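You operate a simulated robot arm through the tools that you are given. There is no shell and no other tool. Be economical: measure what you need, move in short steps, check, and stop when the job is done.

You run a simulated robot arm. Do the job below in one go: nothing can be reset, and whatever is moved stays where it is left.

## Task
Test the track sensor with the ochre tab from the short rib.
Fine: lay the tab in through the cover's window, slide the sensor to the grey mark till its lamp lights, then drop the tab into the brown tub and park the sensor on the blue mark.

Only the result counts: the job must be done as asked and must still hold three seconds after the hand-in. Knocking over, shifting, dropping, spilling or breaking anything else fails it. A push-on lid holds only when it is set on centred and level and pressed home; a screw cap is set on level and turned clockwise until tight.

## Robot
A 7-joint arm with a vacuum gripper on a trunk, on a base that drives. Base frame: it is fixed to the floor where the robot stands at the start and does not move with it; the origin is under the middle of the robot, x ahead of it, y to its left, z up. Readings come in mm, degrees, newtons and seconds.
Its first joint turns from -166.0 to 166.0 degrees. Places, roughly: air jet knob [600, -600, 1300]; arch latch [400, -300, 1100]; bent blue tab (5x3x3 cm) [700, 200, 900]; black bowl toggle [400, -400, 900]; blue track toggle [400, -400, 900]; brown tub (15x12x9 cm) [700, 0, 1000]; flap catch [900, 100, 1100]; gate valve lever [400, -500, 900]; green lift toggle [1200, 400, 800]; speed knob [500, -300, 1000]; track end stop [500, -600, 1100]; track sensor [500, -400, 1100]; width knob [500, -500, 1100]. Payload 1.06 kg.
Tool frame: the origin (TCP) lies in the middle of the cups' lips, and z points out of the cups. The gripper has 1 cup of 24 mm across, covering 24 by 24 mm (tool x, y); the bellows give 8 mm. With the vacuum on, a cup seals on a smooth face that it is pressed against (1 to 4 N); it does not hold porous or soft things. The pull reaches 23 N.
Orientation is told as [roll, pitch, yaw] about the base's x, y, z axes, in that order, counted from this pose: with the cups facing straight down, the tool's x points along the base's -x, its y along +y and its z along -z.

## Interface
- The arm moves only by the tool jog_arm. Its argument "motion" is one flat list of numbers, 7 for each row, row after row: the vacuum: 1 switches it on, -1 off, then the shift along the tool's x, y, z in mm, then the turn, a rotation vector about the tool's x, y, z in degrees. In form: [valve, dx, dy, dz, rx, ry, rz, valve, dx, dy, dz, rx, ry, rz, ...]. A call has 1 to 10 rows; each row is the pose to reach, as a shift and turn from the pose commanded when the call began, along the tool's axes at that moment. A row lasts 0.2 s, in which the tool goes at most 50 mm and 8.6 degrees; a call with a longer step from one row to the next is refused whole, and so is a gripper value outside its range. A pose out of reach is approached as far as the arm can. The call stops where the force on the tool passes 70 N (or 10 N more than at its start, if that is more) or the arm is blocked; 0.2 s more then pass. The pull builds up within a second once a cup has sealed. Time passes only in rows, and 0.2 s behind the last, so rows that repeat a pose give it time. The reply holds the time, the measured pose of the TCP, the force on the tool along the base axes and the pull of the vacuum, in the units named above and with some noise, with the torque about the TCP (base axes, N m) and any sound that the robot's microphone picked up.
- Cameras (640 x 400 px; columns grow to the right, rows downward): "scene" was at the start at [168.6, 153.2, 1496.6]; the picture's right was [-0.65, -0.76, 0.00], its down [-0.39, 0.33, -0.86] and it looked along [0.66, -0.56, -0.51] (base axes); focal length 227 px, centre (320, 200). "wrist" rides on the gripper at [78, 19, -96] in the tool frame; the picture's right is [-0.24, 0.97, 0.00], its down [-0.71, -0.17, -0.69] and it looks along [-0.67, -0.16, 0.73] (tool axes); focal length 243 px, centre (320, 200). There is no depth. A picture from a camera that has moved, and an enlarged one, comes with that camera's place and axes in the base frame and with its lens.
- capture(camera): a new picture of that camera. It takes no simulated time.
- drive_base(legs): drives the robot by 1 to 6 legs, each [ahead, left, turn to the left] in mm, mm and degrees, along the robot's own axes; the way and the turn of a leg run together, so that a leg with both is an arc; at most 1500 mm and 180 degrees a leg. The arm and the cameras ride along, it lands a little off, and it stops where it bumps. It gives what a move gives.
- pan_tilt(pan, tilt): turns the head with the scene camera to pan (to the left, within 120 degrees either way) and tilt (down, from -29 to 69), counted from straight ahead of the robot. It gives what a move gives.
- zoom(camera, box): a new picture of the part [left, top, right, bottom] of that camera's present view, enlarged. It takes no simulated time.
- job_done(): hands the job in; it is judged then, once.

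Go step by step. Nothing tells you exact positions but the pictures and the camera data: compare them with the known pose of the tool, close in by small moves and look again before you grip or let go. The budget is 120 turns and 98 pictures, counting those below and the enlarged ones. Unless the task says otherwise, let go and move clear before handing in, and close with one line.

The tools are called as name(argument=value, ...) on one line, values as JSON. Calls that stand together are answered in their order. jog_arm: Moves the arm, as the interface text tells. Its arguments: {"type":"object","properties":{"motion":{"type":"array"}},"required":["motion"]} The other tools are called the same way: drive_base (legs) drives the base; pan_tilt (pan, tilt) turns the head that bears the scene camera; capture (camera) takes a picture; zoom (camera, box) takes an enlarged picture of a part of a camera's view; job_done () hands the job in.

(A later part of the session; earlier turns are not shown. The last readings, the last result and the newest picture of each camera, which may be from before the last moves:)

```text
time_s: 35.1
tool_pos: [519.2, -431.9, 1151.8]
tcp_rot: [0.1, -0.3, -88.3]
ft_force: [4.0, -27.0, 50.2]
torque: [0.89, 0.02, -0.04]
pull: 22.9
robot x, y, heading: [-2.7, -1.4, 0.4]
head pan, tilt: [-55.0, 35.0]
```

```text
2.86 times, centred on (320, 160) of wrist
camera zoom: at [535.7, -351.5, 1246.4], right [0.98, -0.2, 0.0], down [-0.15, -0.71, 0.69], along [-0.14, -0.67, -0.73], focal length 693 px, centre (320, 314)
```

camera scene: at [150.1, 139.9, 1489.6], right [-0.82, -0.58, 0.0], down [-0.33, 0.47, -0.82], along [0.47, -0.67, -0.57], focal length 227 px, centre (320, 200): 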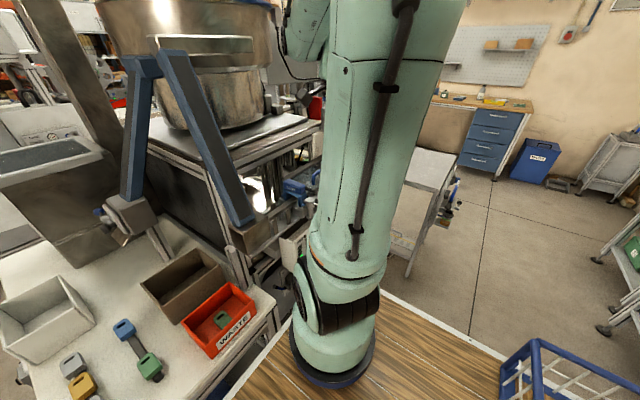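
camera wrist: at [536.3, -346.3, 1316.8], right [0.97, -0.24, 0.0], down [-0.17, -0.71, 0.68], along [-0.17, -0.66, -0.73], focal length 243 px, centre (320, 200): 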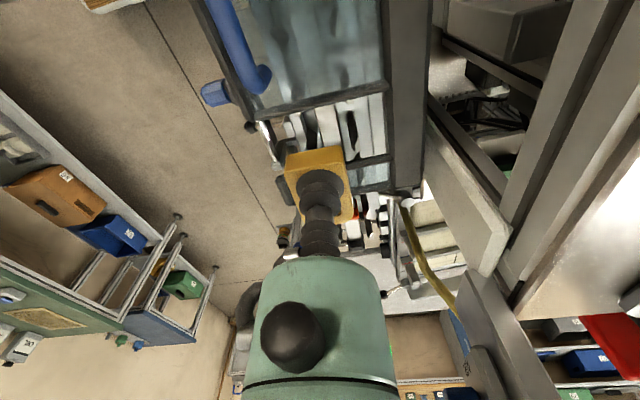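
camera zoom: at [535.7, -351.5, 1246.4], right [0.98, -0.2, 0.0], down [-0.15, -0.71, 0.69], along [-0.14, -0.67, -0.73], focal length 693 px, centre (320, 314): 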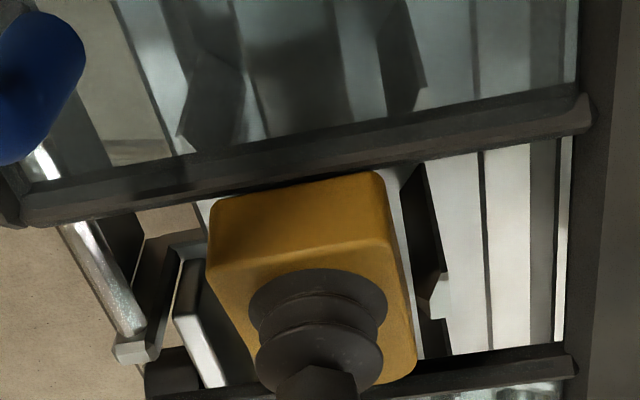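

It touched something (50 N) with the tab still ~12 mm high. Back up and re-examine.

jog_arm(motion=[1, 0, 0, -8, 0, 0, 0, 1, 0, 0, -20, 0, 0, 0, 1, 0, 0, -20, 0, 0, 0])

zoom(camera="wrist", box=[250, 110, 390, 230])

capture(camera="wrist")

```text
time_s: 35.9
tool_pos: [520.0, -428.2, 1167.9]
tcp_rot: [-0.1, 0.1, -88.1]
ft_force: [0.4, -0.2, 0.9]
torque: [0.02, -0.02, -0.01]
pull: 22.6
robot x, y, heading: [-1.6, -2.5, 0.2]
head pan, tilt: [-55.0, 35.0]
```

```text
3.33 times, centred on (320, 170) of wrist
camera zoom: at [536.1, -349.0, 1263.2], right [0.98, -0.2, 0.0], down [-0.15, -0.72, 0.68], along [-0.14, -0.67, -0.73], focal length 809 px, centre (320, 300)
```

zoom: 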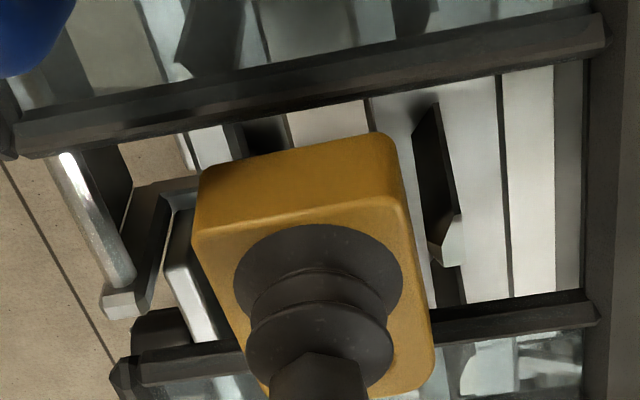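

```text
55 pictures are left
camera wrist: at [536.1, -349.0, 1263.2], right [0.98, -0.2, 0.0], down [-0.15, -0.72, 0.68], along [-0.14, -0.67, -0.73], focal length 243 px, centre (320, 200)
```

wrist: 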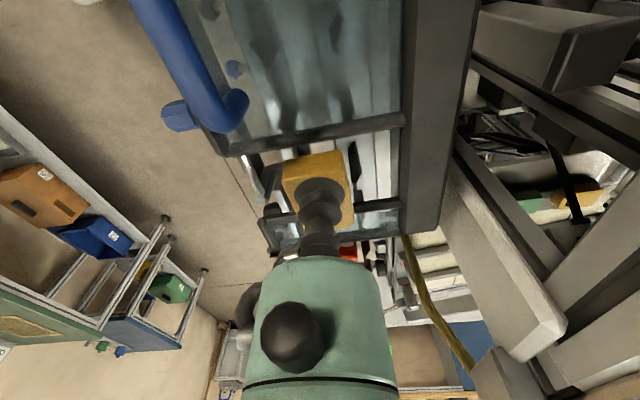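

The tab's +y end had landed on the +y bar's chamfer and slipped ~4 mm on the cup; now it's about centred in the window. Lower again in small steps.

jog_arm(motion=[1, 1, 0, 5, 0, 0, 1.5, 1, 1, 0, 10, 0, 0, 1.5, 1, 1, 0, 14, 0, 0, 1.5, 1, 1, 0, 17, 0, 0, 1.5])

```text
time_s: 36.9
tool_pos: [519.6, -429.7, 1154.7]
tcp_rot: [0.1, -0.1, -89.6]
ft_force: [3.9, -12.0, 32.1]
torque: [0.58, 0.02, -0.05]
pull: 22.7
robot x, y, heading: [-1.8, 1.5, 0.2]
head pan, tilt: [-55.0, 35.0]
```

Still catching at the +y end. Back out and look straight down at the window from above to measure its edges properly.

jog_arm(motion=[1, 0, 0, -10, 0, 0, 0, 1, 0, 0, -50, 0, 0, 0, 1, 0, -20, -90, 0, 8, 0, 1, -10, -45, -105, 0, 16, 0, 1, -20, -70, -105, 0, 24, 0, 1, -27, -75, -105, 0, 32, 0, 1, -27, -75, -105, 0, 36, 0, 1, -27, -75, -105, 0, 36, 0])

capture(camera="wrist")

```text
time_s: 38.7
tool_pos: [444.6, -455.9, 1256.0]
tcp_rot: [-0.1, 36.2, -89.6]
ft_force: [0.1, -0.2, -0.6]
torque: [0.09, -0.02, 0.0]
pull: 23.2
robot x, y, heading: [-5.1, 2.5, -0.0]
head pan, tilt: [-55.0, 35.0]
```

```text
54 pictures are left
camera wrist: at [464.1, -448.7, 1379.6], right [0.97, -0.18, -0.14], down [-0.17, -0.98, 0.14], along [-0.16, -0.11, -0.98], focal length 243 px, centre (320, 200)
```

wrist: 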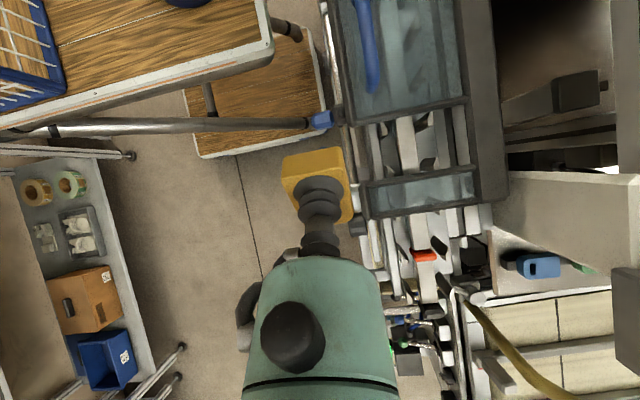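

zoom(camera="wrist", box=[340, 90, 490, 210])

zoom(camera="wrist", box=[365, 170, 475, 290])

```text
3.33 times, centred on (415, 150) of wrist
camera zoom: at [464.1, -448.7, 1379.6], right [0.97, -0.18, -0.14], down [-0.17, -0.98, 0.14], along [-0.16, -0.11, -0.98], focal length 809 px, centre (3, 367)
```

zoom: 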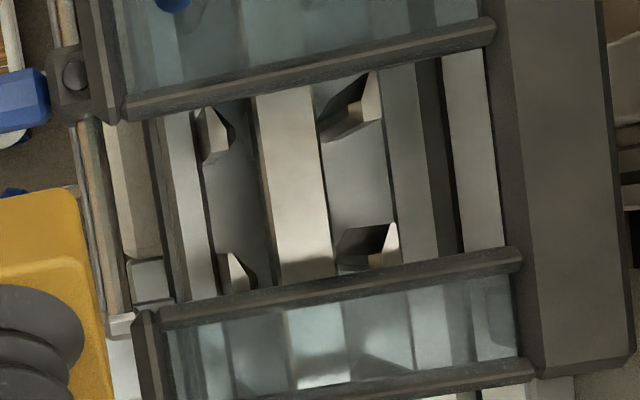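

```text
3.33 times, centred on (420, 230) of wrist
camera zoom: at [464.1, -448.7, 1379.6], right [0.97, -0.18, -0.14], down [-0.17, -0.98, 0.14], along [-0.16, -0.11, -0.98], focal length 809 px, centre (-13, 100)
```

zoom: 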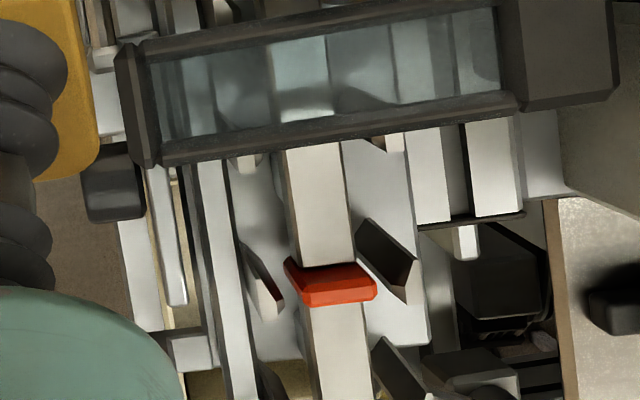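

zoom(camera="wrist", box=[260, 130, 370, 240])

```text
3.64 times, centred on (315, 185) of wrist
camera zoom: at [464.1, -448.7, 1379.6], right [0.97, -0.18, -0.14], down [-0.17, -0.98, 0.14], along [-0.16, -0.11, -0.98], focal length 882 px, centre (338, 254)
```

zoom: 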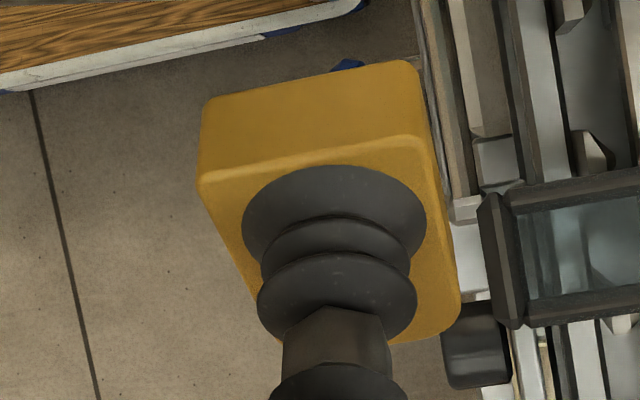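

Window spans y −412…−466 (53 mm), and the rail/guide geometry is confirmed; the tab must go ~5 mm further −y. Go back above, level.

jog_arm(motion=[1, 0, 20, 0, 0, -8, 0, 1, 0, 40, 0, 0, -16, 0, 1, -5, 60, 15, 0, -24, 0, 1, -15, 74, 40, 0, -32, 0, 1, -26, 75, 65, 0, -36, 0, 1, -26, 75, 75, 0, -36.2, 0, 1, -26, 75, 75, 0, -36.2, 0])

zoom(camera="wrist", box=[250, 110, 390, 230])

```text
time_s: 40.3
tool_pos: [518.8, -431.7, 1182.6]
tcp_rot: [-0.1, -0.2, -89.6]
ft_force: [0.3, 0.0, 0.5]
torque: [0.07, 0.0, 0.01]
pull: 22.7
robot x, y, heading: [-0.6, 1.4, 0.1]
head pan, tilt: [-55.0, 35.0]
```

```text
3.33 times, centred on (320, 170) of wrist
camera zoom: at [538.2, -353.3, 1277.0], right [0.97, -0.23, 0.0], down [-0.17, -0.71, 0.69], along [-0.16, -0.67, -0.73], focal length 809 px, centre (320, 300)
```

zoom: 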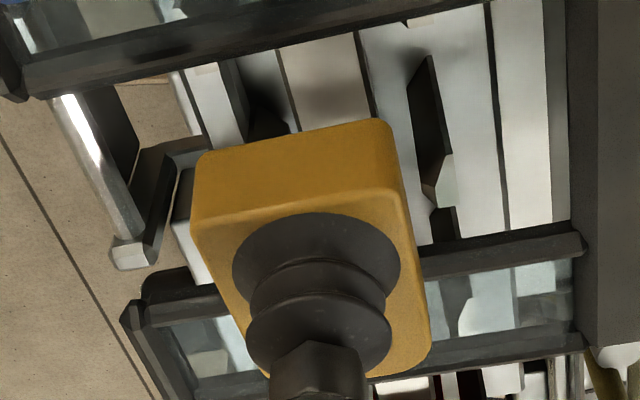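

jog_arm(motion=[1, -2, 1, 10, 0, 0, 0, 1, -2, 1, 18, 0, 0, 0, 1, -2, 1, 22, 0, 0, 0, 1, -2, 1, 24, 0, 0, 0])

```text
time_s: 41.3
tool_pos: [520.6, -432.8, 1157.5]
tcp_rot: [-0.1, -0.1, -89.6]
ft_force: [-0.1, 0.3, -0.5]
torque: [0.05, -0.01, 0.02]
pull: 22.5
robot x, y, heading: [2.9, -1.7, 0.0]
head pan, tilt: [-55.0, 35.0]
```

jog_arm(motion=[1, 0, 0, 2, 0, 0, 0, 1, 0, 0, 4, 0, 0, 0, 1, 0, 0, 4, 0, 0, 0])

zoom(camera="wrist", box=[250, 110, 390, 230])

```text
time_s: 42.1
tool_pos: [521.0, -434.0, 1153.4]
tcp_rot: [-0.1, 0.0, -89.5]
ft_force: [-1.0, -0.6, 0.2]
torque: [0.09, -0.01, -0.03]
pull: 23.0
robot x, y, heading: [1.6, 1.7, -0.0]
head pan, tilt: [-55.0, 35.0]
```

```text
3.33 times, centred on (320, 170) of wrist
camera zoom: at [539.4, -354.6, 1247.9], right [0.97, -0.23, 0.0], down [-0.17, -0.71, 0.69], along [-0.16, -0.67, -0.73], focal length 809 px, centre (320, 300)
```

zoom: 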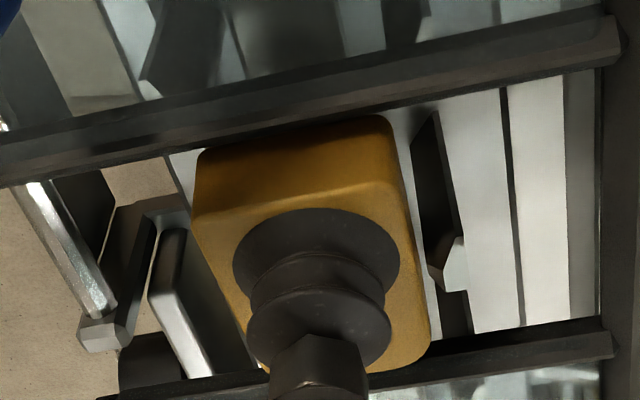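

Free now. Continue down in small steps.

jog_arm(motion=[1, 0, 0, 2, 0, 0, 0, 1, 0, 0, 4, 0, 0, 0, 1, 0, 0, 4, 0, 0, 0])

```text
time_s: 42.9
tool_pos: [521.2, -434.0, 1149.9]
tcp_rot: [0.0, -0.2, -89.6]
ft_force: [0.3, 0.3, -0.1]
torque: [0.06, 0.02, 0.0]
pull: 22.8
robot x, y, heading: [4.1, 2.9, 0.3]
head pan, tilt: [-55.0, 35.0]
```

jog_arm(motion=[1, 0, 0, 2, 0, 0, 0, 1, 0, 0, 4, 0, 0, 0, 1, 0, 0, 5, 0, 0, 0])

```text
time_s: 43.7
tool_pos: [520.1, -434.3, 1144.2]
tcp_rot: [-0.1, 0.0, -89.6]
ft_force: [-1.1, 0.1, -0.3]
torque: [0.11, 0.01, -0.02]
pull: 22.5
robot x, y, heading: [-0.1, 1.1, 0.2]
head pan, tilt: [-55.0, 35.0]
```

jog_arm(motion=[1, 0, 0, 1, 0, 0, 0, 1, 0, 0, 2, 0, 0, 0, 1, 0, 0, 3, 0, 0, 0])

zoom(camera="wrist", box=[250, 110, 390, 230])

```text
time_s: 44.5
tool_pos: [521.8, -434.8, 1142.4]
tcp_rot: [-0.1, -0.1, -89.5]
ft_force: [0.1, -0.2, -0.5]
torque: [0.06, -0.03, -0.01]
pull: 22.6
robot x, y, heading: [-0.1, -3.0, 0.2]
head pan, tilt: [-55.0, 35.0]
```

```text
3.33 times, centred on (320, 170) of wrist
camera zoom: at [539.9, -355.2, 1236.4], right [0.97, -0.23, 0.0], down [-0.17, -0.71, 0.69], along [-0.16, -0.67, -0.73], focal length 809 px, centre (320, 300)
```

zoom: 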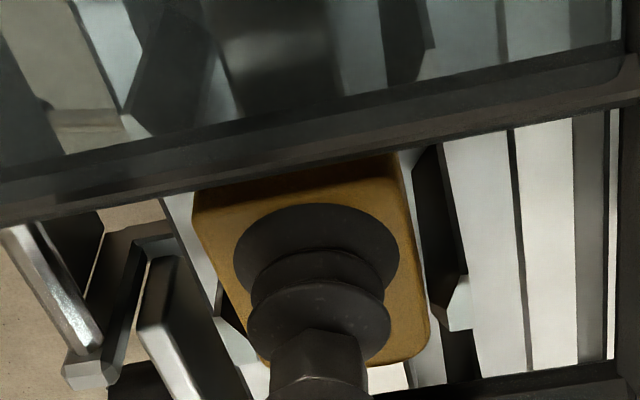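

The tab is below the window bar now. Continue slowly to contact.

jog_arm(motion=[1, 0, -1, 1, 0, 0, 0, 1, 0, -1, 2, 0, 0, 0, 1, 0, -1, 3, 0, 0, 0])

```text
time_s: 45.3
tool_pos: [521.1, -434.2, 1139.0]
tcp_rot: [-0.1, 0.0, -89.6]
ft_force: [0.8, 0.4, 1.0]
torque: [0.08, 0.01, -0.01]
pull: 22.6
robot x, y, heading: [3.3, -1.9, 0.2]
head pan, tilt: [-55.0, 35.0]
```

jog_arm(motion=[1, 0, -1, 1, 0, 0, 0, 1, 0, -1, 2, 0, 0, 0, 1, 0, -1, 3, 0, 0, 0])

```text
time_s: 46.1
tool_pos: [520.3, -433.9, 1135.1]
tcp_rot: [-0.1, -0.1, -89.6]
ft_force: [0.8, 1.0, 2.9]
torque: [-0.03, 0.03, 0.0]
pull: 22.8
robot x, y, heading: [1.0, -5.5, -0.1]
head pan, tilt: [-55.0, 35.0]
```

jog_arm(motion=[1, 0, 0, 1, 0, 0, 0, 1, 0, 0, 1.5, 0, 0, 0])

zoom(camera="wrist", box=[250, 110, 390, 230])

```text
time_s: 46.7
tool_pos: [518.6, -434.6, 1135.2]
tcp_rot: [-0.1, -0.1, -89.5]
ft_force: [1.7, 2.2, 8.4]
torque: [-0.11, -0.01, 0.02]
pull: 22.7
robot x, y, heading: [0.0, -2.7, 0.4]
head pan, tilt: [-55.0, 35.0]
```

```text
3.33 times, centred on (320, 170) of wrist
camera zoom: at [537.3, -355.1, 1228.4], right [0.97, -0.23, 0.0], down [-0.17, -0.71, 0.69], along [-0.16, -0.67, -0.73], focal length 809 px, centre (320, 300)
```

zoom: 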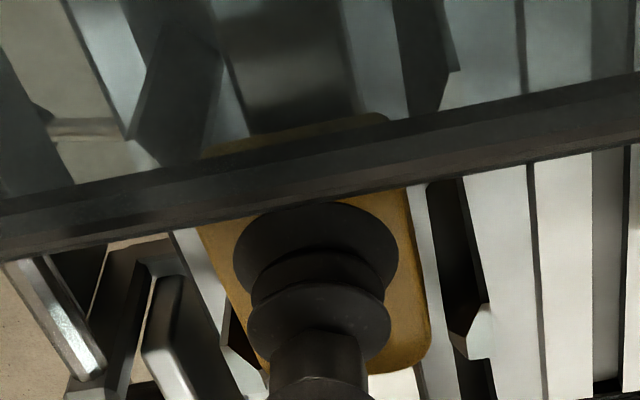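

Seated on the bar (8 N). Release the vacuum, wait, then rise straight.

jog_arm(motion=[-1, 0, 0, -2, 0, 0, 0, -1, 0, 0, -2, 0, 0, 0, -1, 0, 0, -2, 0, 0, 0, -1, 0, 0, -2, 0, 0, 0, -1, 0, 0, -8, 0, 0, 0, -1, 0, 0, -20, 0, 0, 0, -1, 0, 0, -45, 0, 0, 0, -1, 0, 0, -80, 0, 0, 0])

capture(camera="wrist")

```text
time_s: 48.5
tool_pos: [519.5, -434.1, 1212.8]
tcp_rot: [-0.2, -0.1, -89.7]
ft_force: [0.1, -0.5, -0.7]
torque: [0.0, 0.01, -0.01]
pull: 0.1
robot x, y, heading: [-1.2, 0.5, 0.1]
head pan, tilt: [-55.0, 35.0]
```

```text
46 pictures are left
camera wrist: at [537.3, -354.4, 1308.1], right [0.97, -0.23, 0.0], down [-0.17, -0.71, 0.69], along [-0.16, -0.67, -0.73], focal length 243 px, centre (320, 200)
```

wrist: 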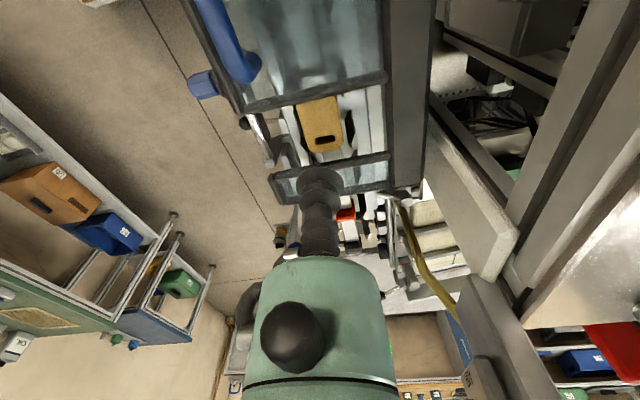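

zoom(camera="wrist", box=[240, 70, 400, 190])

```text
3.33 times, centred on (320, 130) of wrist
camera zoom: at [537.3, -354.4, 1308.1], right [0.97, -0.23, 0.0], down [-0.17, -0.71, 0.69], along [-0.16, -0.67, -0.73], focal length 809 px, centre (320, 433)
```

zoom: 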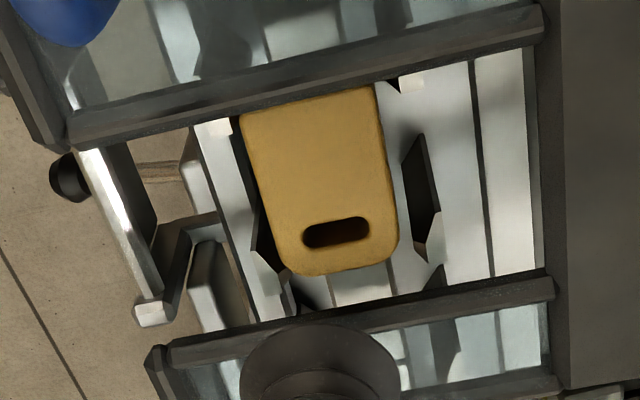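

The tab lies flat on the bar in the window. Now go to the +y side of the sensor knob, yaw back to 0 so the camera hangs clear on the robot side.

jog_arm(motion=[-1, 0, -10, -20, 0, 0, -8, -1, 0, -35, -30, 0, 0, -16, -1, 10, -60, -30, 0, 0, -24, -1, 25, -82, -30, 0, 0, -32, -1, 40, -82, -30, 0, 0, -40, -1, 55, -82, -30, 0, 0, -48, -1, 70, -82, -30, 0, 0, -56, -1, 72, -82, -30, 0, 0, -64, -1, 72, -82, -30, 0, 0, -72, -1, 72, -82, -30, 0, 0, -80])

jog_arm(motion=[-1, 0, 0, 0, 0, 0, -5, -1, 0, 0, 25, 0, 0, -9.7, -1, 0, 0, 50, 0, 0, -9.7, -1, 0, 0, 65, 0, 0, -9.7, -1, 0, 0, 65, 0, 0, -9.7])

capture(camera="wrist")

zoom(camera="wrist", box=[180, 60, 380, 240])

```text
time_s: 50.7
tool_pos: [437.1, -363.3, 1243.4]
tcp_rot: [-0.1, 0.1, -9.4]
ft_force: [0.7, 0.0, 0.9]
torque: [-0.04, -0.02, 0.03]
pull: 0.1
robot x, y, heading: [-1.6, 0.5, 0.0]
head pan, tilt: [-55.0, 35.0]
```

```text
time_s: 51.9
tool_pos: [435.7, -361.0, 1179.7]
tcp_rot: [-0.2, 0.1, 0.1]
ft_force: [0.8, -0.8, -0.1]
torque: [-0.01, -0.02, 0.0]
pull: 0.1
robot x, y, heading: [-0.9, -1.5, -0.0]
head pan, tilt: [-55.0, 35.0]
```

```text
44 pictures are left
camera wrist: at [357.7, -342.7, 1274.3], right [0.23, 0.97, 0.0], down [0.71, -0.17, 0.68], along [0.66, -0.16, -0.73], focal length 243 px, centre (320, 200)
```

wrist: 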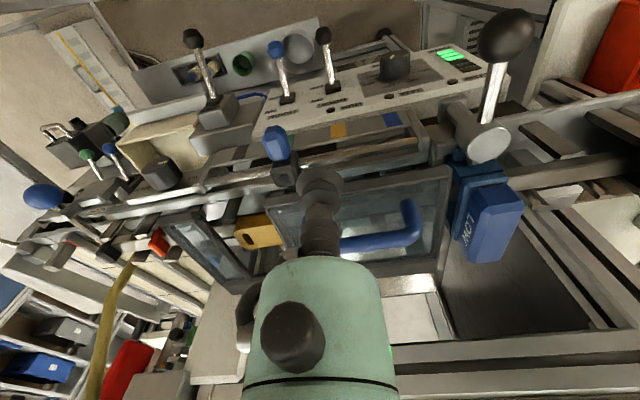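

```text
2.22 times, centred on (280, 150) of wrist
camera zoom: at [357.7, -342.7, 1274.3], right [0.23, 0.97, 0.0], down [0.71, -0.17, 0.68], along [0.66, -0.16, -0.73], focal length 539 px, centre (409, 311)
```

zoom: 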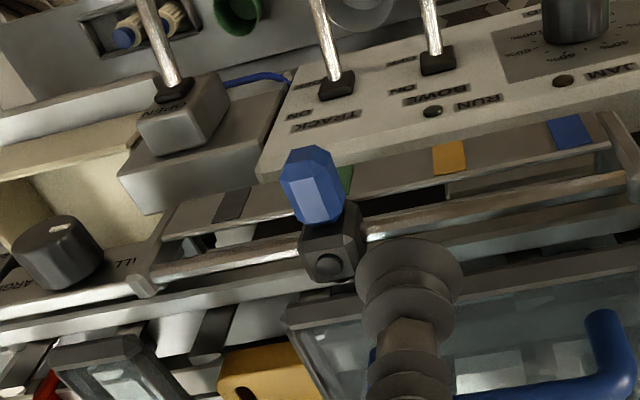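

Marks run grey, green, amber, blue; the sensor now sits at green (y≈−395). Lower the cup beside the knob on its +y side.

jog_arm(motion=[-1, 0, 0, 25, 0, 0, 0, -1, 0, 0, 50, 0, 0, 0, -1, 0, 0, 65, 0, 0, 0, -1, 0, 0, 76, 0, 0, 0, -1, 0, 0, 76, 0, 0, 0])

zoom(camera="wrist", box=[200, 80, 400, 240])

```text
time_s: 53.1
tool_pos: [434.6, -360.3, 1103.0]
tcp_rot: [-0.1, 0.1, 0.1]
ft_force: [0.0, 0.5, 0.5]
torque: [0.0, -0.01, -0.03]
pull: 0.1
robot x, y, heading: [-1.5, 0.0, 0.2]
head pan, tilt: [-55.0, 35.0]
```

```text
2.50 times, centred on (300, 160) of wrist
camera zoom: at [357.2, -342.3, 1197.5], right [0.23, 0.97, 0.0], down [0.71, -0.17, 0.68], along [0.66, -0.16, -0.73], focal length 606 px, centre (370, 300)
```

zoom: 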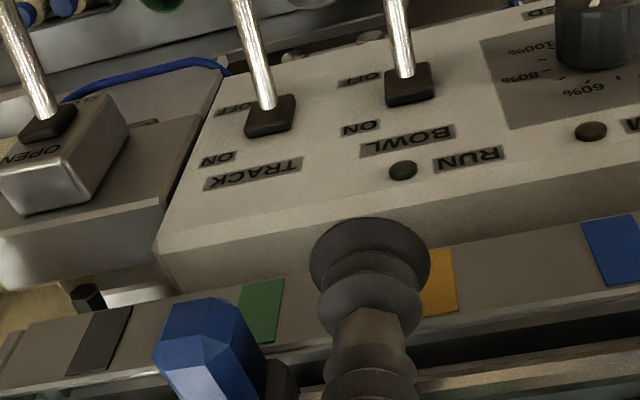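

jog_arm(motion=[-1, -3, -8, 0, 0, 0, 0, -1, -3, -16, 0, 0, 0, 0, -1, -3, -24, 0, 0, 0, 0, -1, -3, -30, 0, 0, 0, 0, -1, -3, -36, 0, 0, 0, 0, -1, -3, -36, 0, 0, 0, 0])

zoom(camera="wrist", box=[180, 80, 400, 280])

```text
time_s: 54.5
tool_pos: [439.4, -399.5, 1103.7]
tcp_rot: [0.0, 0.1, 0.1]
ft_force: [-0.5, 0.3, -0.2]
torque: [0.0, 0.0, -0.01]
pull: 0.1
robot x, y, heading: [2.5, -4.0, 0.1]
head pan, tilt: [-55.0, 35.0]
```

```text
2.00 times, centred on (290, 180) of wrist
camera zoom: at [360.7, -379.5, 1197.8], right [0.23, 0.97, 0.0], down [0.71, -0.17, 0.68], along [0.66, -0.16, -0.73], focal length 485 px, centre (380, 240)
```

zoom: 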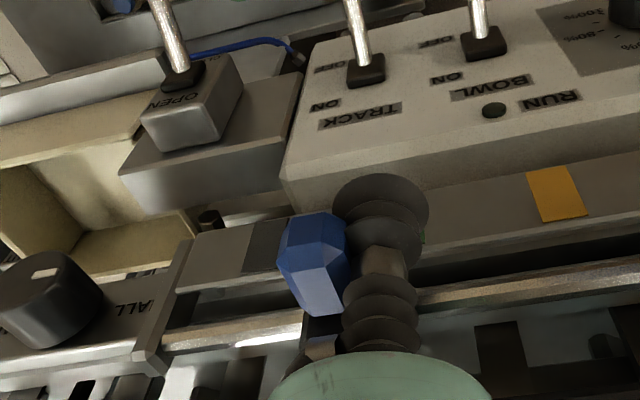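

The sensor slides freely. Continue toward the grey mark in small steps.

jog_arm(motion=[-1, 0, -5, 0, 0, 0, 0, -1, 0, -10, 0, 0, 0, 0, -1, 0, -12, 0, 0, 0, 0, -1, 0, -12, 0, 0, 0, 0])

zoom(camera="wrist", box=[220, 150, 380, 310])

```text
time_s: 55.5
tool_pos: [438.7, -411.2, 1103.2]
tcp_rot: [-0.2, 0.1, 0.1]
ft_force: [0.8, 0.3, 0.5]
torque: [-0.01, 0.01, -0.01]
pull: 0.2
robot x, y, heading: [3.0, 3.9, -0.0]
head pan, tilt: [-55.0, 35.0]
```

```text
2.50 times, centred on (300, 230) of wrist
camera zoom: at [361.1, -392.0, 1198.2], right [0.23, 0.97, 0.0], down [0.71, -0.17, 0.68], along [0.66, -0.16, -0.73], focal length 606 px, centre (370, 125)
```

zoom: 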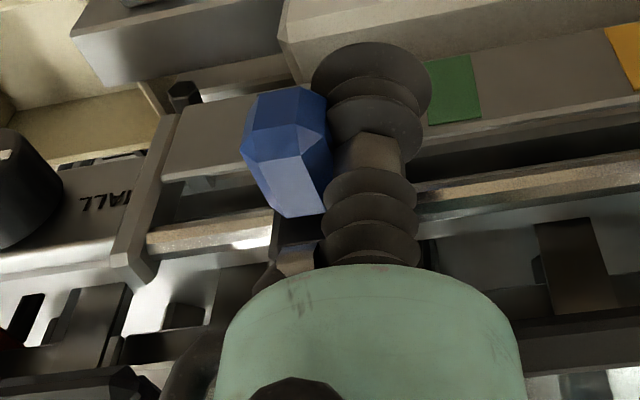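

jog_arm(motion=[-1, 0, -4, 0, 0, 0, 0, -1, 0, -8, 0, 0, 0, 0, -1, 0, -8, 0, 0, 0, 0, -1, 5, 5, 0, 0, 0, 0, -1, 10, 25, 0, 0, 0, 0, -1, 10, 40, -40, 0, 0, 0, -1, 10, 40, -40, 0, 0, 0])

zoom(camera="wrist", box=[150, 100, 330, 260])

```text
time_s: 57.1
tool_pos: [429.5, -372.0, 1142.4]
tcp_rot: [-0.2, 0.2, 0.1]
ft_force: [0.0, 0.1, 1.0]
torque: [-0.01, -0.02, 0.02]
pull: 0.1
robot x, y, heading: [1.8, 1.7, 0.1]
head pan, tilt: [-55.0, 35.0]
```

```text
2.50 times, centred on (240, 180) of wrist
camera zoom: at [350.9, -351.8, 1237.7], right [0.23, 0.97, 0.0], down [0.71, -0.17, 0.68], along [0.66, -0.16, -0.73], focal length 606 px, centre (520, 250)
```

zoom: 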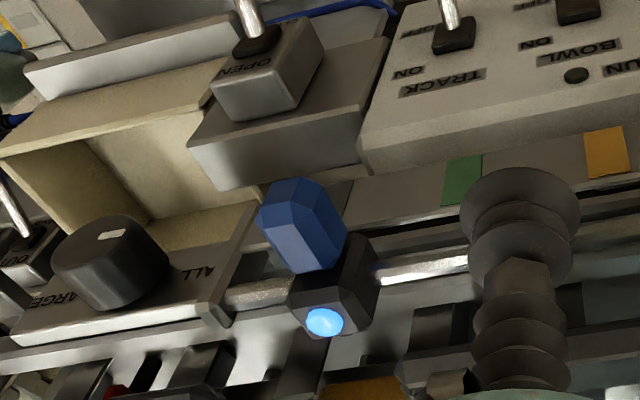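

The lamp is lit (blue). Sensor is about 3–4 mm short of the mark's centre; nudge it slightly further and check the lamp again.

jog_arm(motion=[-1, 0, 0, 40, 0, 0, 0, -1, -9, -20, 40, 0, 0, 0, -1, -9, -35, 40, 0, 0, 0, -1, -9, -46, 40, 0, 0, 0, -1, -9, -50.5, 40, 0, 0, 0, -1, -9, -50.5, 40, 0, 0, 0, -1, -5, -35, 40, 0, 0, 0, -1, 0, -10, 30, 0, 0, 0, -1, 0, 0, -20, 0, 0, 0, -1, 0, 0, -60, 0, 0, 0])

zoom(camera="wrist", box=[180, 90, 400, 250])

```text
refused: row 9 steps farther than a row can; nothing moved
```

```text
2.50 times, centred on (290, 170) of wrist
camera zoom: at [350.9, -351.8, 1237.7], right [0.23, 0.97, 0.0], down [0.71, -0.17, 0.68], along [0.66, -0.16, -0.73], focal length 606 px, centre (395, 275)
```

zoom: 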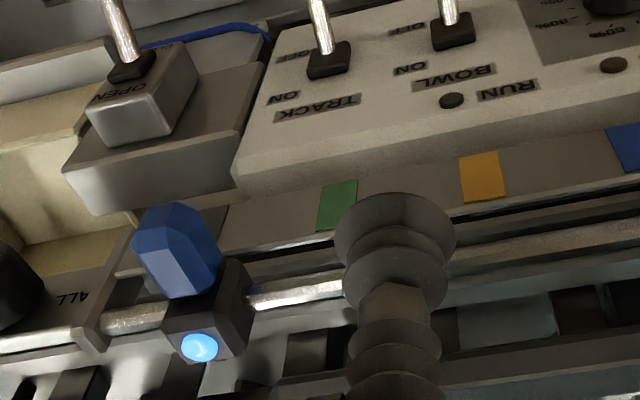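

jog_arm(motion=[-1, 0, 0, 40, 0, 0, 0, -1, -9, -20, 40, 0, 0, 0, -1, -9, -35, 40, 0, 0, 0, -1, -9, -46, 40, 0, 0, 0, -1, -9, -50, 40, 0, 0, 0, -1, -9, -50, 40, 0, 0, 0, -1, -5, -35, 40, 0, 0, 0, -1, 0, -10, 30, 0, 0, 0, -1, 0, 0, -10, 0, 0, 0, -1, 0, 0, -55, 0, 0, 0])

zoom(camera="wrist", box=[180, 90, 400, 250])

```text
time_s: 59.3
tool_pos: [429.0, -368.7, 1198.8]
tcp_rot: [-0.1, 0.1, 0.1]
ft_force: [0.3, 0.3, -0.2]
torque: [0.04, 0.03, -0.01]
pull: 0.1
robot x, y, heading: [-0.6, 1.1, 0.0]
head pan, tilt: [-55.0, 35.0]
```

```text
2.50 times, centred on (290, 170) of wrist
camera zoom: at [351.6, -349.0, 1293.5], right [0.23, 0.97, 0.0], down [0.71, -0.17, 0.68], along [0.66, -0.16, -0.73], focal length 606 px, centre (395, 275)
```

zoom: 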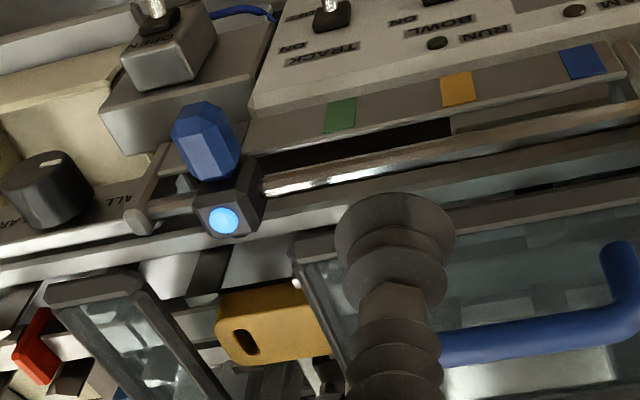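

Lamp lit with the sensor on the grey mark. Now go back above the tab, keeping yaw 0.

jog_arm(motion=[-1, 0, 0, -25, 0, 0, 0, -1, -20, -20, -25, 0, 0, 0, -1, -50, -40, -25, 0, 0, 0, -1, -75, -55, -25, 0, 0, 0, -1, -90, -62, -10, 0, 0, 0, -1, -90, -62, 15, 0, 0, 0, -1, -90, -62, 30, 0, 0, 0, -1, -90, -62, 30, 0, 0, 0])

zoom(camera="wrist", box=[230, 90, 410, 230])

```text
time_s: 61.1
tool_pos: [518.1, -432.8, 1167.8]
tcp_rot: [-0.1, 0.0, 0.1]
ft_force: [0.3, 0.1, 0.0]
torque: [-0.01, 0.03, 0.01]
pull: 0.1
robot x, y, heading: [-2.0, 0.8, 0.3]
head pan, tilt: [-55.0, 35.0]
```

```text
2.86 times, centred on (320, 160) of wrist
camera zoom: at [441.1, -413.0, 1262.6], right [0.23, 0.97, 0.0], down [0.71, -0.17, 0.68], along [0.66, -0.16, -0.73], focal length 693 px, centre (320, 314)
```

zoom: 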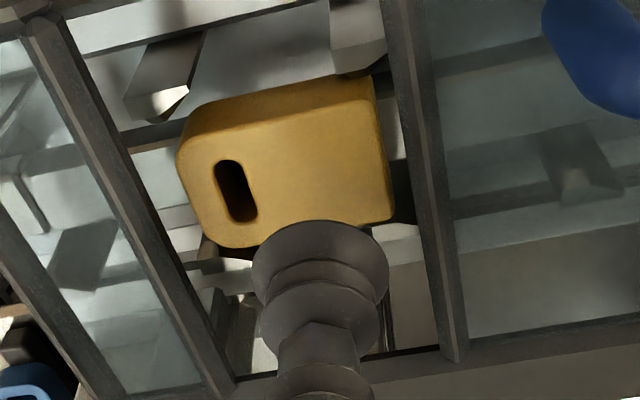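

Tab solid area is right under the cup (shift −2.5 mm in x). Descend with vacuum on in small steps.

jog_arm(motion=[1, 2.5, 0, 12, 0, 0, 0, 1, 2.5, 0, 20, 0, 0, 0, 1, 2.5, 0, 24, 0, 0, 0, 1, 2.5, 0, 26, 0, 0, 0, 1, 2.5, 0, 28, 0, 0, 0, 1, 2.5, 0, 28, 0, 0, 0])

```text
time_s: 62.5
tool_pos: [516.3, -433.4, 1139.1]
tcp_rot: [-0.2, 0.1, 0.1]
ft_force: [-0.2, 0.0, -0.6]
torque: [0.01, 0.03, -0.05]
pull: 0.1
robot x, y, heading: [1.0, -0.1, 0.1]
head pan, tilt: [-55.0, 35.0]
```

jog_arm(motion=[1, 0, 0, 1, 0, 0, 0, 1, 0, 0, 2, 0, 0, 0, 1, 0, 0, 3, 0, 0, 0, 1, 0, 0, 4, 0, 0, 0, 1, 0, 0, 4, 0, 0, 0])

```text
time_s: 63.7
tool_pos: [516.8, -433.7, 1135.7]
tcp_rot: [-0.2, 0.1, 0.2]
ft_force: [-0.9, -0.5, -0.5]
torque: [0.02, 0.0, 0.01]
pull: 22.6
robot x, y, heading: [1.6, -3.7, -0.0]
head pan, tilt: [-55.0, 35.0]
```

Sealed. Lift straight up carefully.

jog_arm(motion=[1, 0, 0, -3, 0, 0, 0, 1, 0, -1, -7, 0, 0, 0, 1, 0, -2, -12, 0, 0, 0, 1, 0, -2, -18, 0, 0, 0, 1, 0, -2, -26, 0, 0, 0, 1, 0, -2, -36, 0, 0, 0, 1, 0, -2, -50, 0, 0, 0, 1, 0, -2, -90, 0, 0, 0, 1, 0, -2, -120, 0, 0, 0])

capture(camera="wrist")

```text
time_s: 65.7
tool_pos: [517.8, -436.8, 1255.9]
tcp_rot: [0.0, 0.1, 0.1]
ft_force: [-0.6, 1.5, -0.6]
torque: [0.02, 0.02, 0.01]
pull: 22.8
robot x, y, heading: [4.5, 2.6, 0.2]
head pan, tilt: [-55.0, 35.0]
```

```text
35 pictures are left
camera wrist: at [439.4, -416.0, 1351.3], right [0.23, 0.97, 0.0], down [0.71, -0.17, 0.68], along [0.66, -0.16, -0.73], focal length 243 px, centre (320, 200)
```

wrist: 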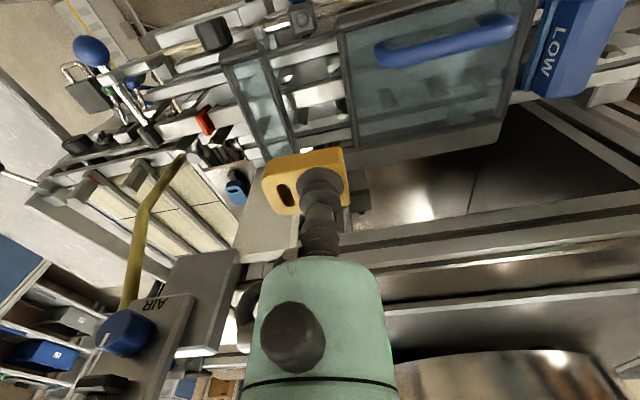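

Tab retrieved. The tub's opening is about x 612–730, y −40…116, rim z≈981. Carry the tab there by the known safe route.

jog_arm(motion=[1, 0, 0, -45, 0, 0, 0, 1, 20, 0, -85, 0, 0, 0, 1, 50, 20, -116, 0, 0, 0, 1, 75, 60, -116, 0, 0, 0, 1, 75, 105, -116, 0, 0, 0, 1, 75, 150, -116, 0, 0, 0, 1, 75, 195, -116, 0, 0, 0, 1, 75, 240, -116, 0, 0, 0, 1, 75, 285, -116, 0, 0, 0, 1, 75, 330, -116, 0, 0, 0])

pan_tilt(pan=0, tilt=45)

jog_arm(motion=[1, 0, 45, 0, 0, 0, 0, 1, 0, 90, 0, 0, 0, 0, 1, -30, 125, 10, 0, 0, 0, 1, -65, 150, 35, 0, 0, 0, 1, -100, 160, 70, 0, 0, 0, 1, -140, 160, 100, 0, 0, 0, 1, -180, 160, 130, 0, 0, 0, 1, -215, 157, 160, 0, 0, 0, 1, -222, 155, 205, 0, 0, 0, 1, -222, 155, 250, 0, 0, 0])

capture(camera="wrist")

capture(camera="scene")

```text
time_s: 67.9
tool_pos: [442.7, -105.4, 1372.3]
tcp_rot: [-0.1, 0.1, 0.0]
ft_force: [0.0, 0.4, -0.5]
torque: [-0.01, 0.01, 0.02]
pull: 22.8
robot x, y, heading: [-3.7, 0.5, 0.2]
head pan, tilt: [-55.0, 35.0]
```

```text
time_s: 69.2
tool_pos: [443.3, -105.0, 1372.4]
tcp_rot: [-0.1, 0.1, 0.1]
ft_force: [-0.3, 0.6, 0.4]
torque: [0.0, -0.02, -0.05]
pull: 22.2
robot x, y, heading: [2.3, 1.3, 0.1]
head pan, tilt: [0.0, 45.0]
```

```text
refused: row 5 steps farther than a row can; nothing moved
```

```text
34 pictures are left
camera wrist: at [364.5, -85.8, 1467.7], right [0.23, 0.97, 0.0], down [0.71, -0.17, 0.68], along [0.66, -0.16, -0.73], focal length 243 px, centre (320, 200)
```

wrist: 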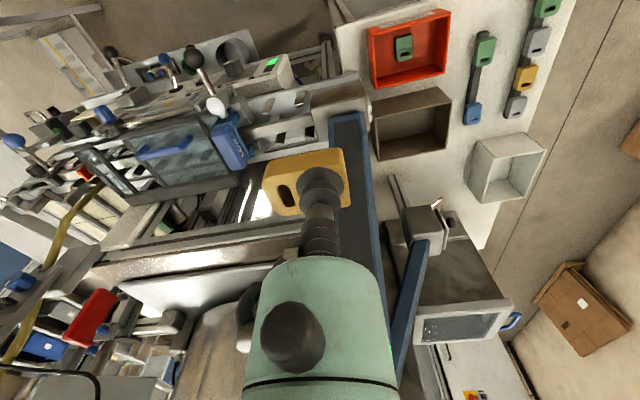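

```text
33 pictures are left
camera scene: at [180.7, 212.0, 1474.8], right [0.0, -1.0, 0.0], down [-0.71, 0.0, -0.71], along [0.71, 0.0, -0.71], focal length 227 px, centre (320, 200)
```

scene: 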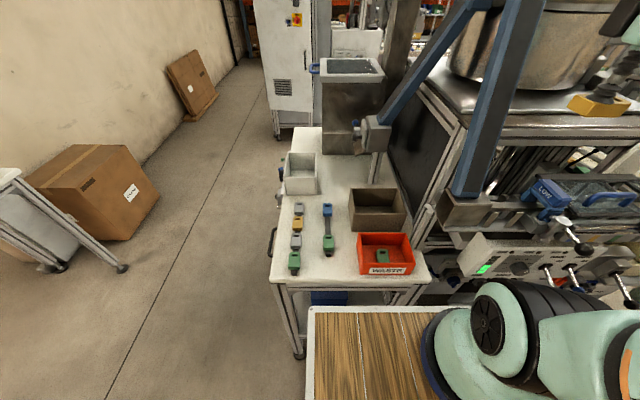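

jog_arm(motion=[1, 0, 45, 0, 0, 0, 0, 1, 0, 90, 0, 0, 0, 0, 1, 0, 135, 0, 0, 0, 0, 1, -25, 158, 20, 0, 0, 0, 1, -60, 160, 45, 0, 0, 0, 1, -95, 160, 75, 0, 0, 0, 1, -130, 160, 105, 0, 0, 0, 1, -165, 158, 135, 0, 0, 0, 1, -200, 156, 165, 0, 0, 0, 1, -220, 155, 205, 0, 0, 0])

capture(camera="wrist")

capture(camera="scene")

```text
time_s: 71.4
tool_pos: [663.2, 49.3, 1165.3]
tcp_rot: [-0.1, 0.0, 0.1]
ft_force: [-1.0, 0.2, -0.1]
torque: [0.01, -0.04, 0.0]
pull: 22.1
robot x, y, heading: [4.7, -3.4, -0.1]
head pan, tilt: [0.0, 45.0]
```

```text
32 pictures are left
camera wrist: at [584.4, 68.7, 1261.0], right [0.23, 0.97, 0.0], down [0.71, -0.17, 0.68], along [0.67, -0.16, -0.73], focal length 243 px, centre (320, 200)
```

wrist: 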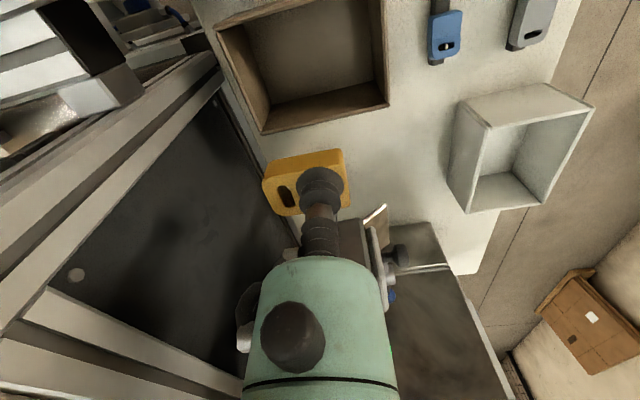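

```text
31 pictures are left
camera scene: at [180.1, 212.0, 1474.8], right [0.0, -1.0, 0.0], down [-0.71, 0.0, -0.71], along [0.71, 0.0, -0.71], focal length 227 px, centre (320, 200)
```

scene: 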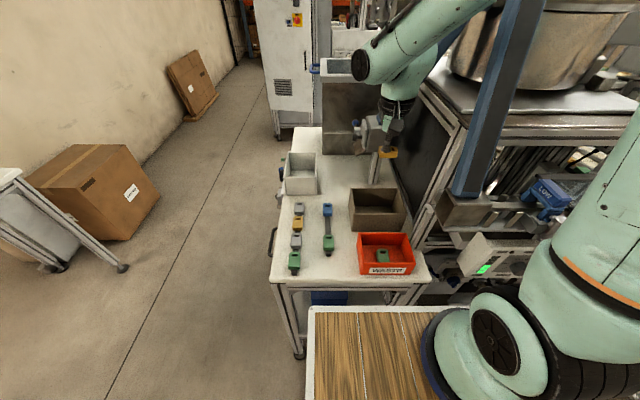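

The tub lies below (rim x≈600–720, y −38…118). Lower the tab into it.

jog_arm(motion=[1, 0, -2, 40, 0, 0, 0, 1, 0, -2, 80, 0, 0, 0, 1, 0, -2, 120, 0, 0, 0, 1, 0, -2, 150, 0, 0, 0, 1, 0, -2, 150, 0, 0, 0])

capture(camera="wrist")

zoom(camera="scene", box=[310, 80, 450, 280])

```text
time_s: 72.6
tool_pos: [661.6, 47.2, 1017.6]
tcp_rot: [-0.1, 0.2, 0.1]
ft_force: [-0.8, -0.3, -0.4]
torque: [-0.01, -0.01, 0.0]
pull: 23.0
robot x, y, heading: [-1.9, -1.4, 0.3]
head pan, tilt: [0.0, 45.0]
```

```text
30 pictures are left
camera wrist: at [584.0, 67.0, 1111.8], right [0.23, 0.97, 0.0], down [0.71, -0.17, 0.68], along [0.66, -0.16, -0.73], focal length 243 px, centre (320, 200)
```

wrist: 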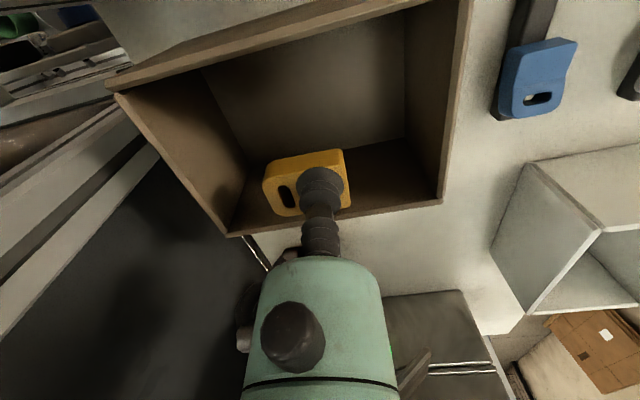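

```text
2.00 times, centred on (380, 180) of scene
camera zoom: at [180.7, 212.0, 1474.8], right [0.0, -1.0, 0.0], down [-0.71, 0.0, -0.71], along [0.71, 0.0, -0.71], focal length 453 px, centre (200, 240)
```

zoom: 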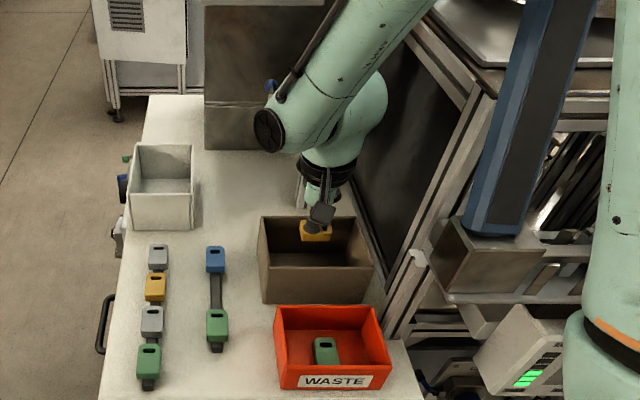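

Well centred over the empty tub. Lower inside and release.

jog_arm(motion=[1, 0, 0, 30, 0, 0, 0, 1, 0, 0, 55, 0, 0, 0, 1, 0, 0, 75, 0, 0, 0, 1, 0, 0, 75, 0, 0, 0])

```text
time_s: 73.4
tool_pos: [666.5, 47.9, 950.3]
tcp_rot: [0.2, -1.1, 0.0]
ft_force: [-1.0, -4.1, 33.1]
torque: [0.1, -1.32, -0.21]
pull: 22.8
robot x, y, heading: [-0.8, 1.5, 0.0]
head pan, tilt: [0.0, 45.0]
stopped in row 4: the force on the tool passed its limit at 86 N (the readings are from after the stop); the commanded pose is now the measured one
```

Unexpected contact; back up a little and look.

jog_arm(motion=[1, 0, 0, -10, 0, 0, 0, 1, 0, 0, -30, 0, 0, 0, 1, 0, 0, -30, 0, 0, 0])

capture(camera="wrist")

zoom(camera="scene", box=[310, 80, 450, 280])

```text
time_s: 74.2
tool_pos: [666.8, 47.2, 976.9]
tcp_rot: [0.1, -0.7, 0.0]
ft_force: [-0.5, 0.4, 0.0]
torque: [0.0, 0.01, 0.01]
pull: 23.4
robot x, y, heading: [-3.7, 2.9, -0.2]
head pan, tilt: [0.0, 45.0]
```

```text
28 pictures are left
camera wrist: at [586.9, 66.4, 1071.4], right [0.24, 0.97, 0.0], down [0.7, -0.17, 0.69], along [0.67, -0.16, -0.72], focal length 243 px, centre (320, 200)
```

wrist: 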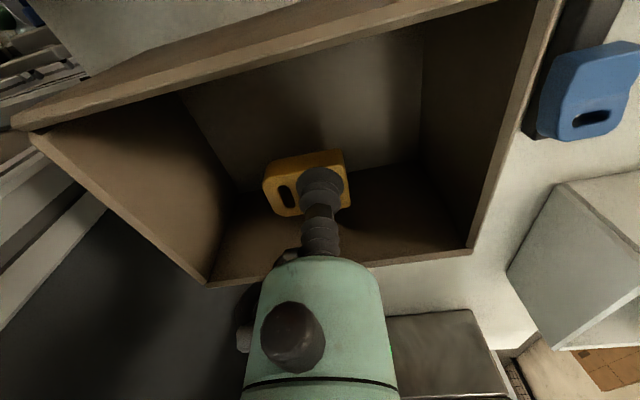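

```text
2.00 times, centred on (380, 180) of scene
camera zoom: at [180.8, 212.1, 1474.8], right [0.0, -1.0, 0.0], down [-0.71, 0.0, -0.71], along [0.71, 0.0, -0.71], focal length 453 px, centre (200, 240)
```

zoom: 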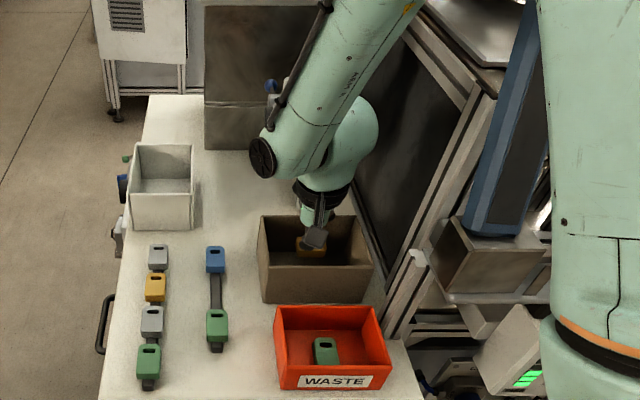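

The tub is unmoved; the gripper body touched the far rim side. Shift 26 mm toward −x, lower moderately, and release.

jog_arm(motion=[1, 14, -3, 0, 0, 0.5, 0, 1, 27, -3, 0, 0, 0.7, 0, 1, 27, -3, 8, 0, 0.7, 0, 1, 27, -3, 16, 0, 0.7, 0, 1, 27, -3, 21, 0, 0.7, 0, 1, 27, -3, 21, 0, 0.7, 0])

capture(camera="wrist")

```text
time_s: 75.6
tool_pos: [638.8, 44.2, 957.6]
tcp_rot: [0.1, 0.0, 0.0]
ft_force: [0.8, 0.5, -0.2]
torque: [0.02, -0.01, -0.01]
pull: 22.9
robot x, y, heading: [3.3, 0.8, 0.2]
head pan, tilt: [0.0, 45.0]
```

```text
26 pictures are left
camera wrist: at [560.4, 63.7, 1051.6], right [0.24, 0.97, 0.0], down [0.71, -0.17, 0.68], along [0.67, -0.16, -0.73], focal length 243 px, centre (320, 200)
```

wrist: 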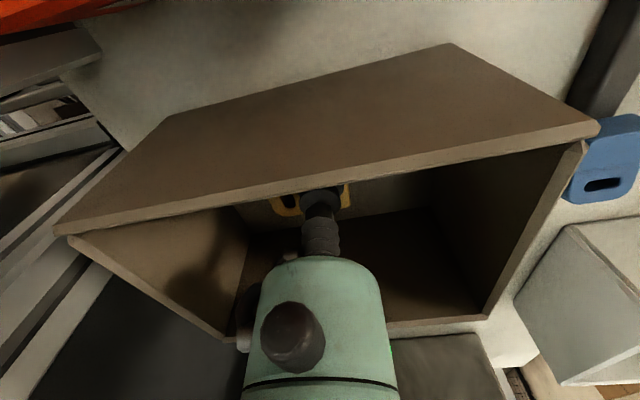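

Inside the tub and free. Shift slightly from the near wall and release, then rise.

jog_arm(motion=[1, -8, 0, 0, 0, 0, 0, 1, -8, 0, 4, 0, 0, 0, -1, -8, 0, 4, 0, 0, 0, -1, -8, 0, 4, 0, 0, 0, -1, -8, 0, 4, 0, 0, 0, -1, -8, 0, 4, 0, 0, 0, -1, -8, 0, -20, 0, 0, 0, -1, -8, 0, -60, 0, 0, 0, -1, -8, 0, -105, 0, 0, 0, -1, -8, 0, -150, 0, 0, 0])

capture(camera="wrist")

zoom(camera="scene", box=[310, 80, 450, 280])

```text
time_s: 77.8
tool_pos: [650.6, 45.4, 1107.5]
tcp_rot: [0.1, 0.0, 0.0]
ft_force: [-0.9, -0.5, 0.2]
torque: [-0.01, 0.03, -0.03]
pull: 0.0
robot x, y, heading: [0.9, 0.4, 0.1]
head pan, tilt: [0.0, 45.0]
```

```text
25 pictures are left
camera wrist: at [571.8, 64.5, 1202.7], right [0.24, 0.97, 0.0], down [0.71, -0.17, 0.68], along [0.67, -0.16, -0.73], focal length 243 px, centre (320, 200)
```

wrist: 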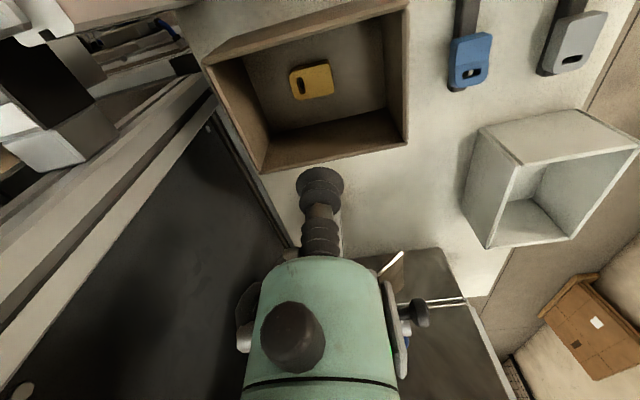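

```text
2.00 times, centred on (380, 180) of scene
camera zoom: at [181.2, 212.2, 1474.7], right [0.0, -1.0, 0.0], down [-0.71, 0.0, -0.71], along [0.71, 0.0, -0.71], focal length 453 px, centre (200, 240)
```

zoom: 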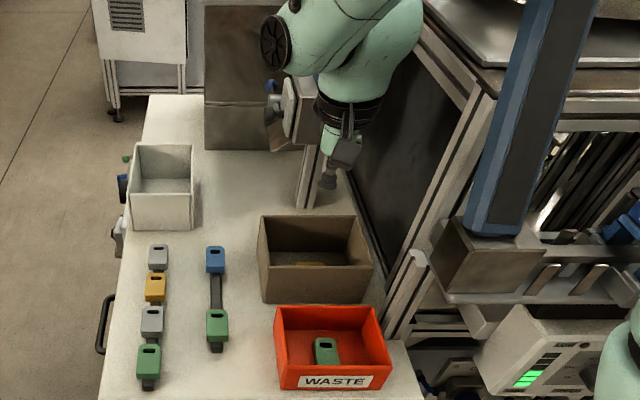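

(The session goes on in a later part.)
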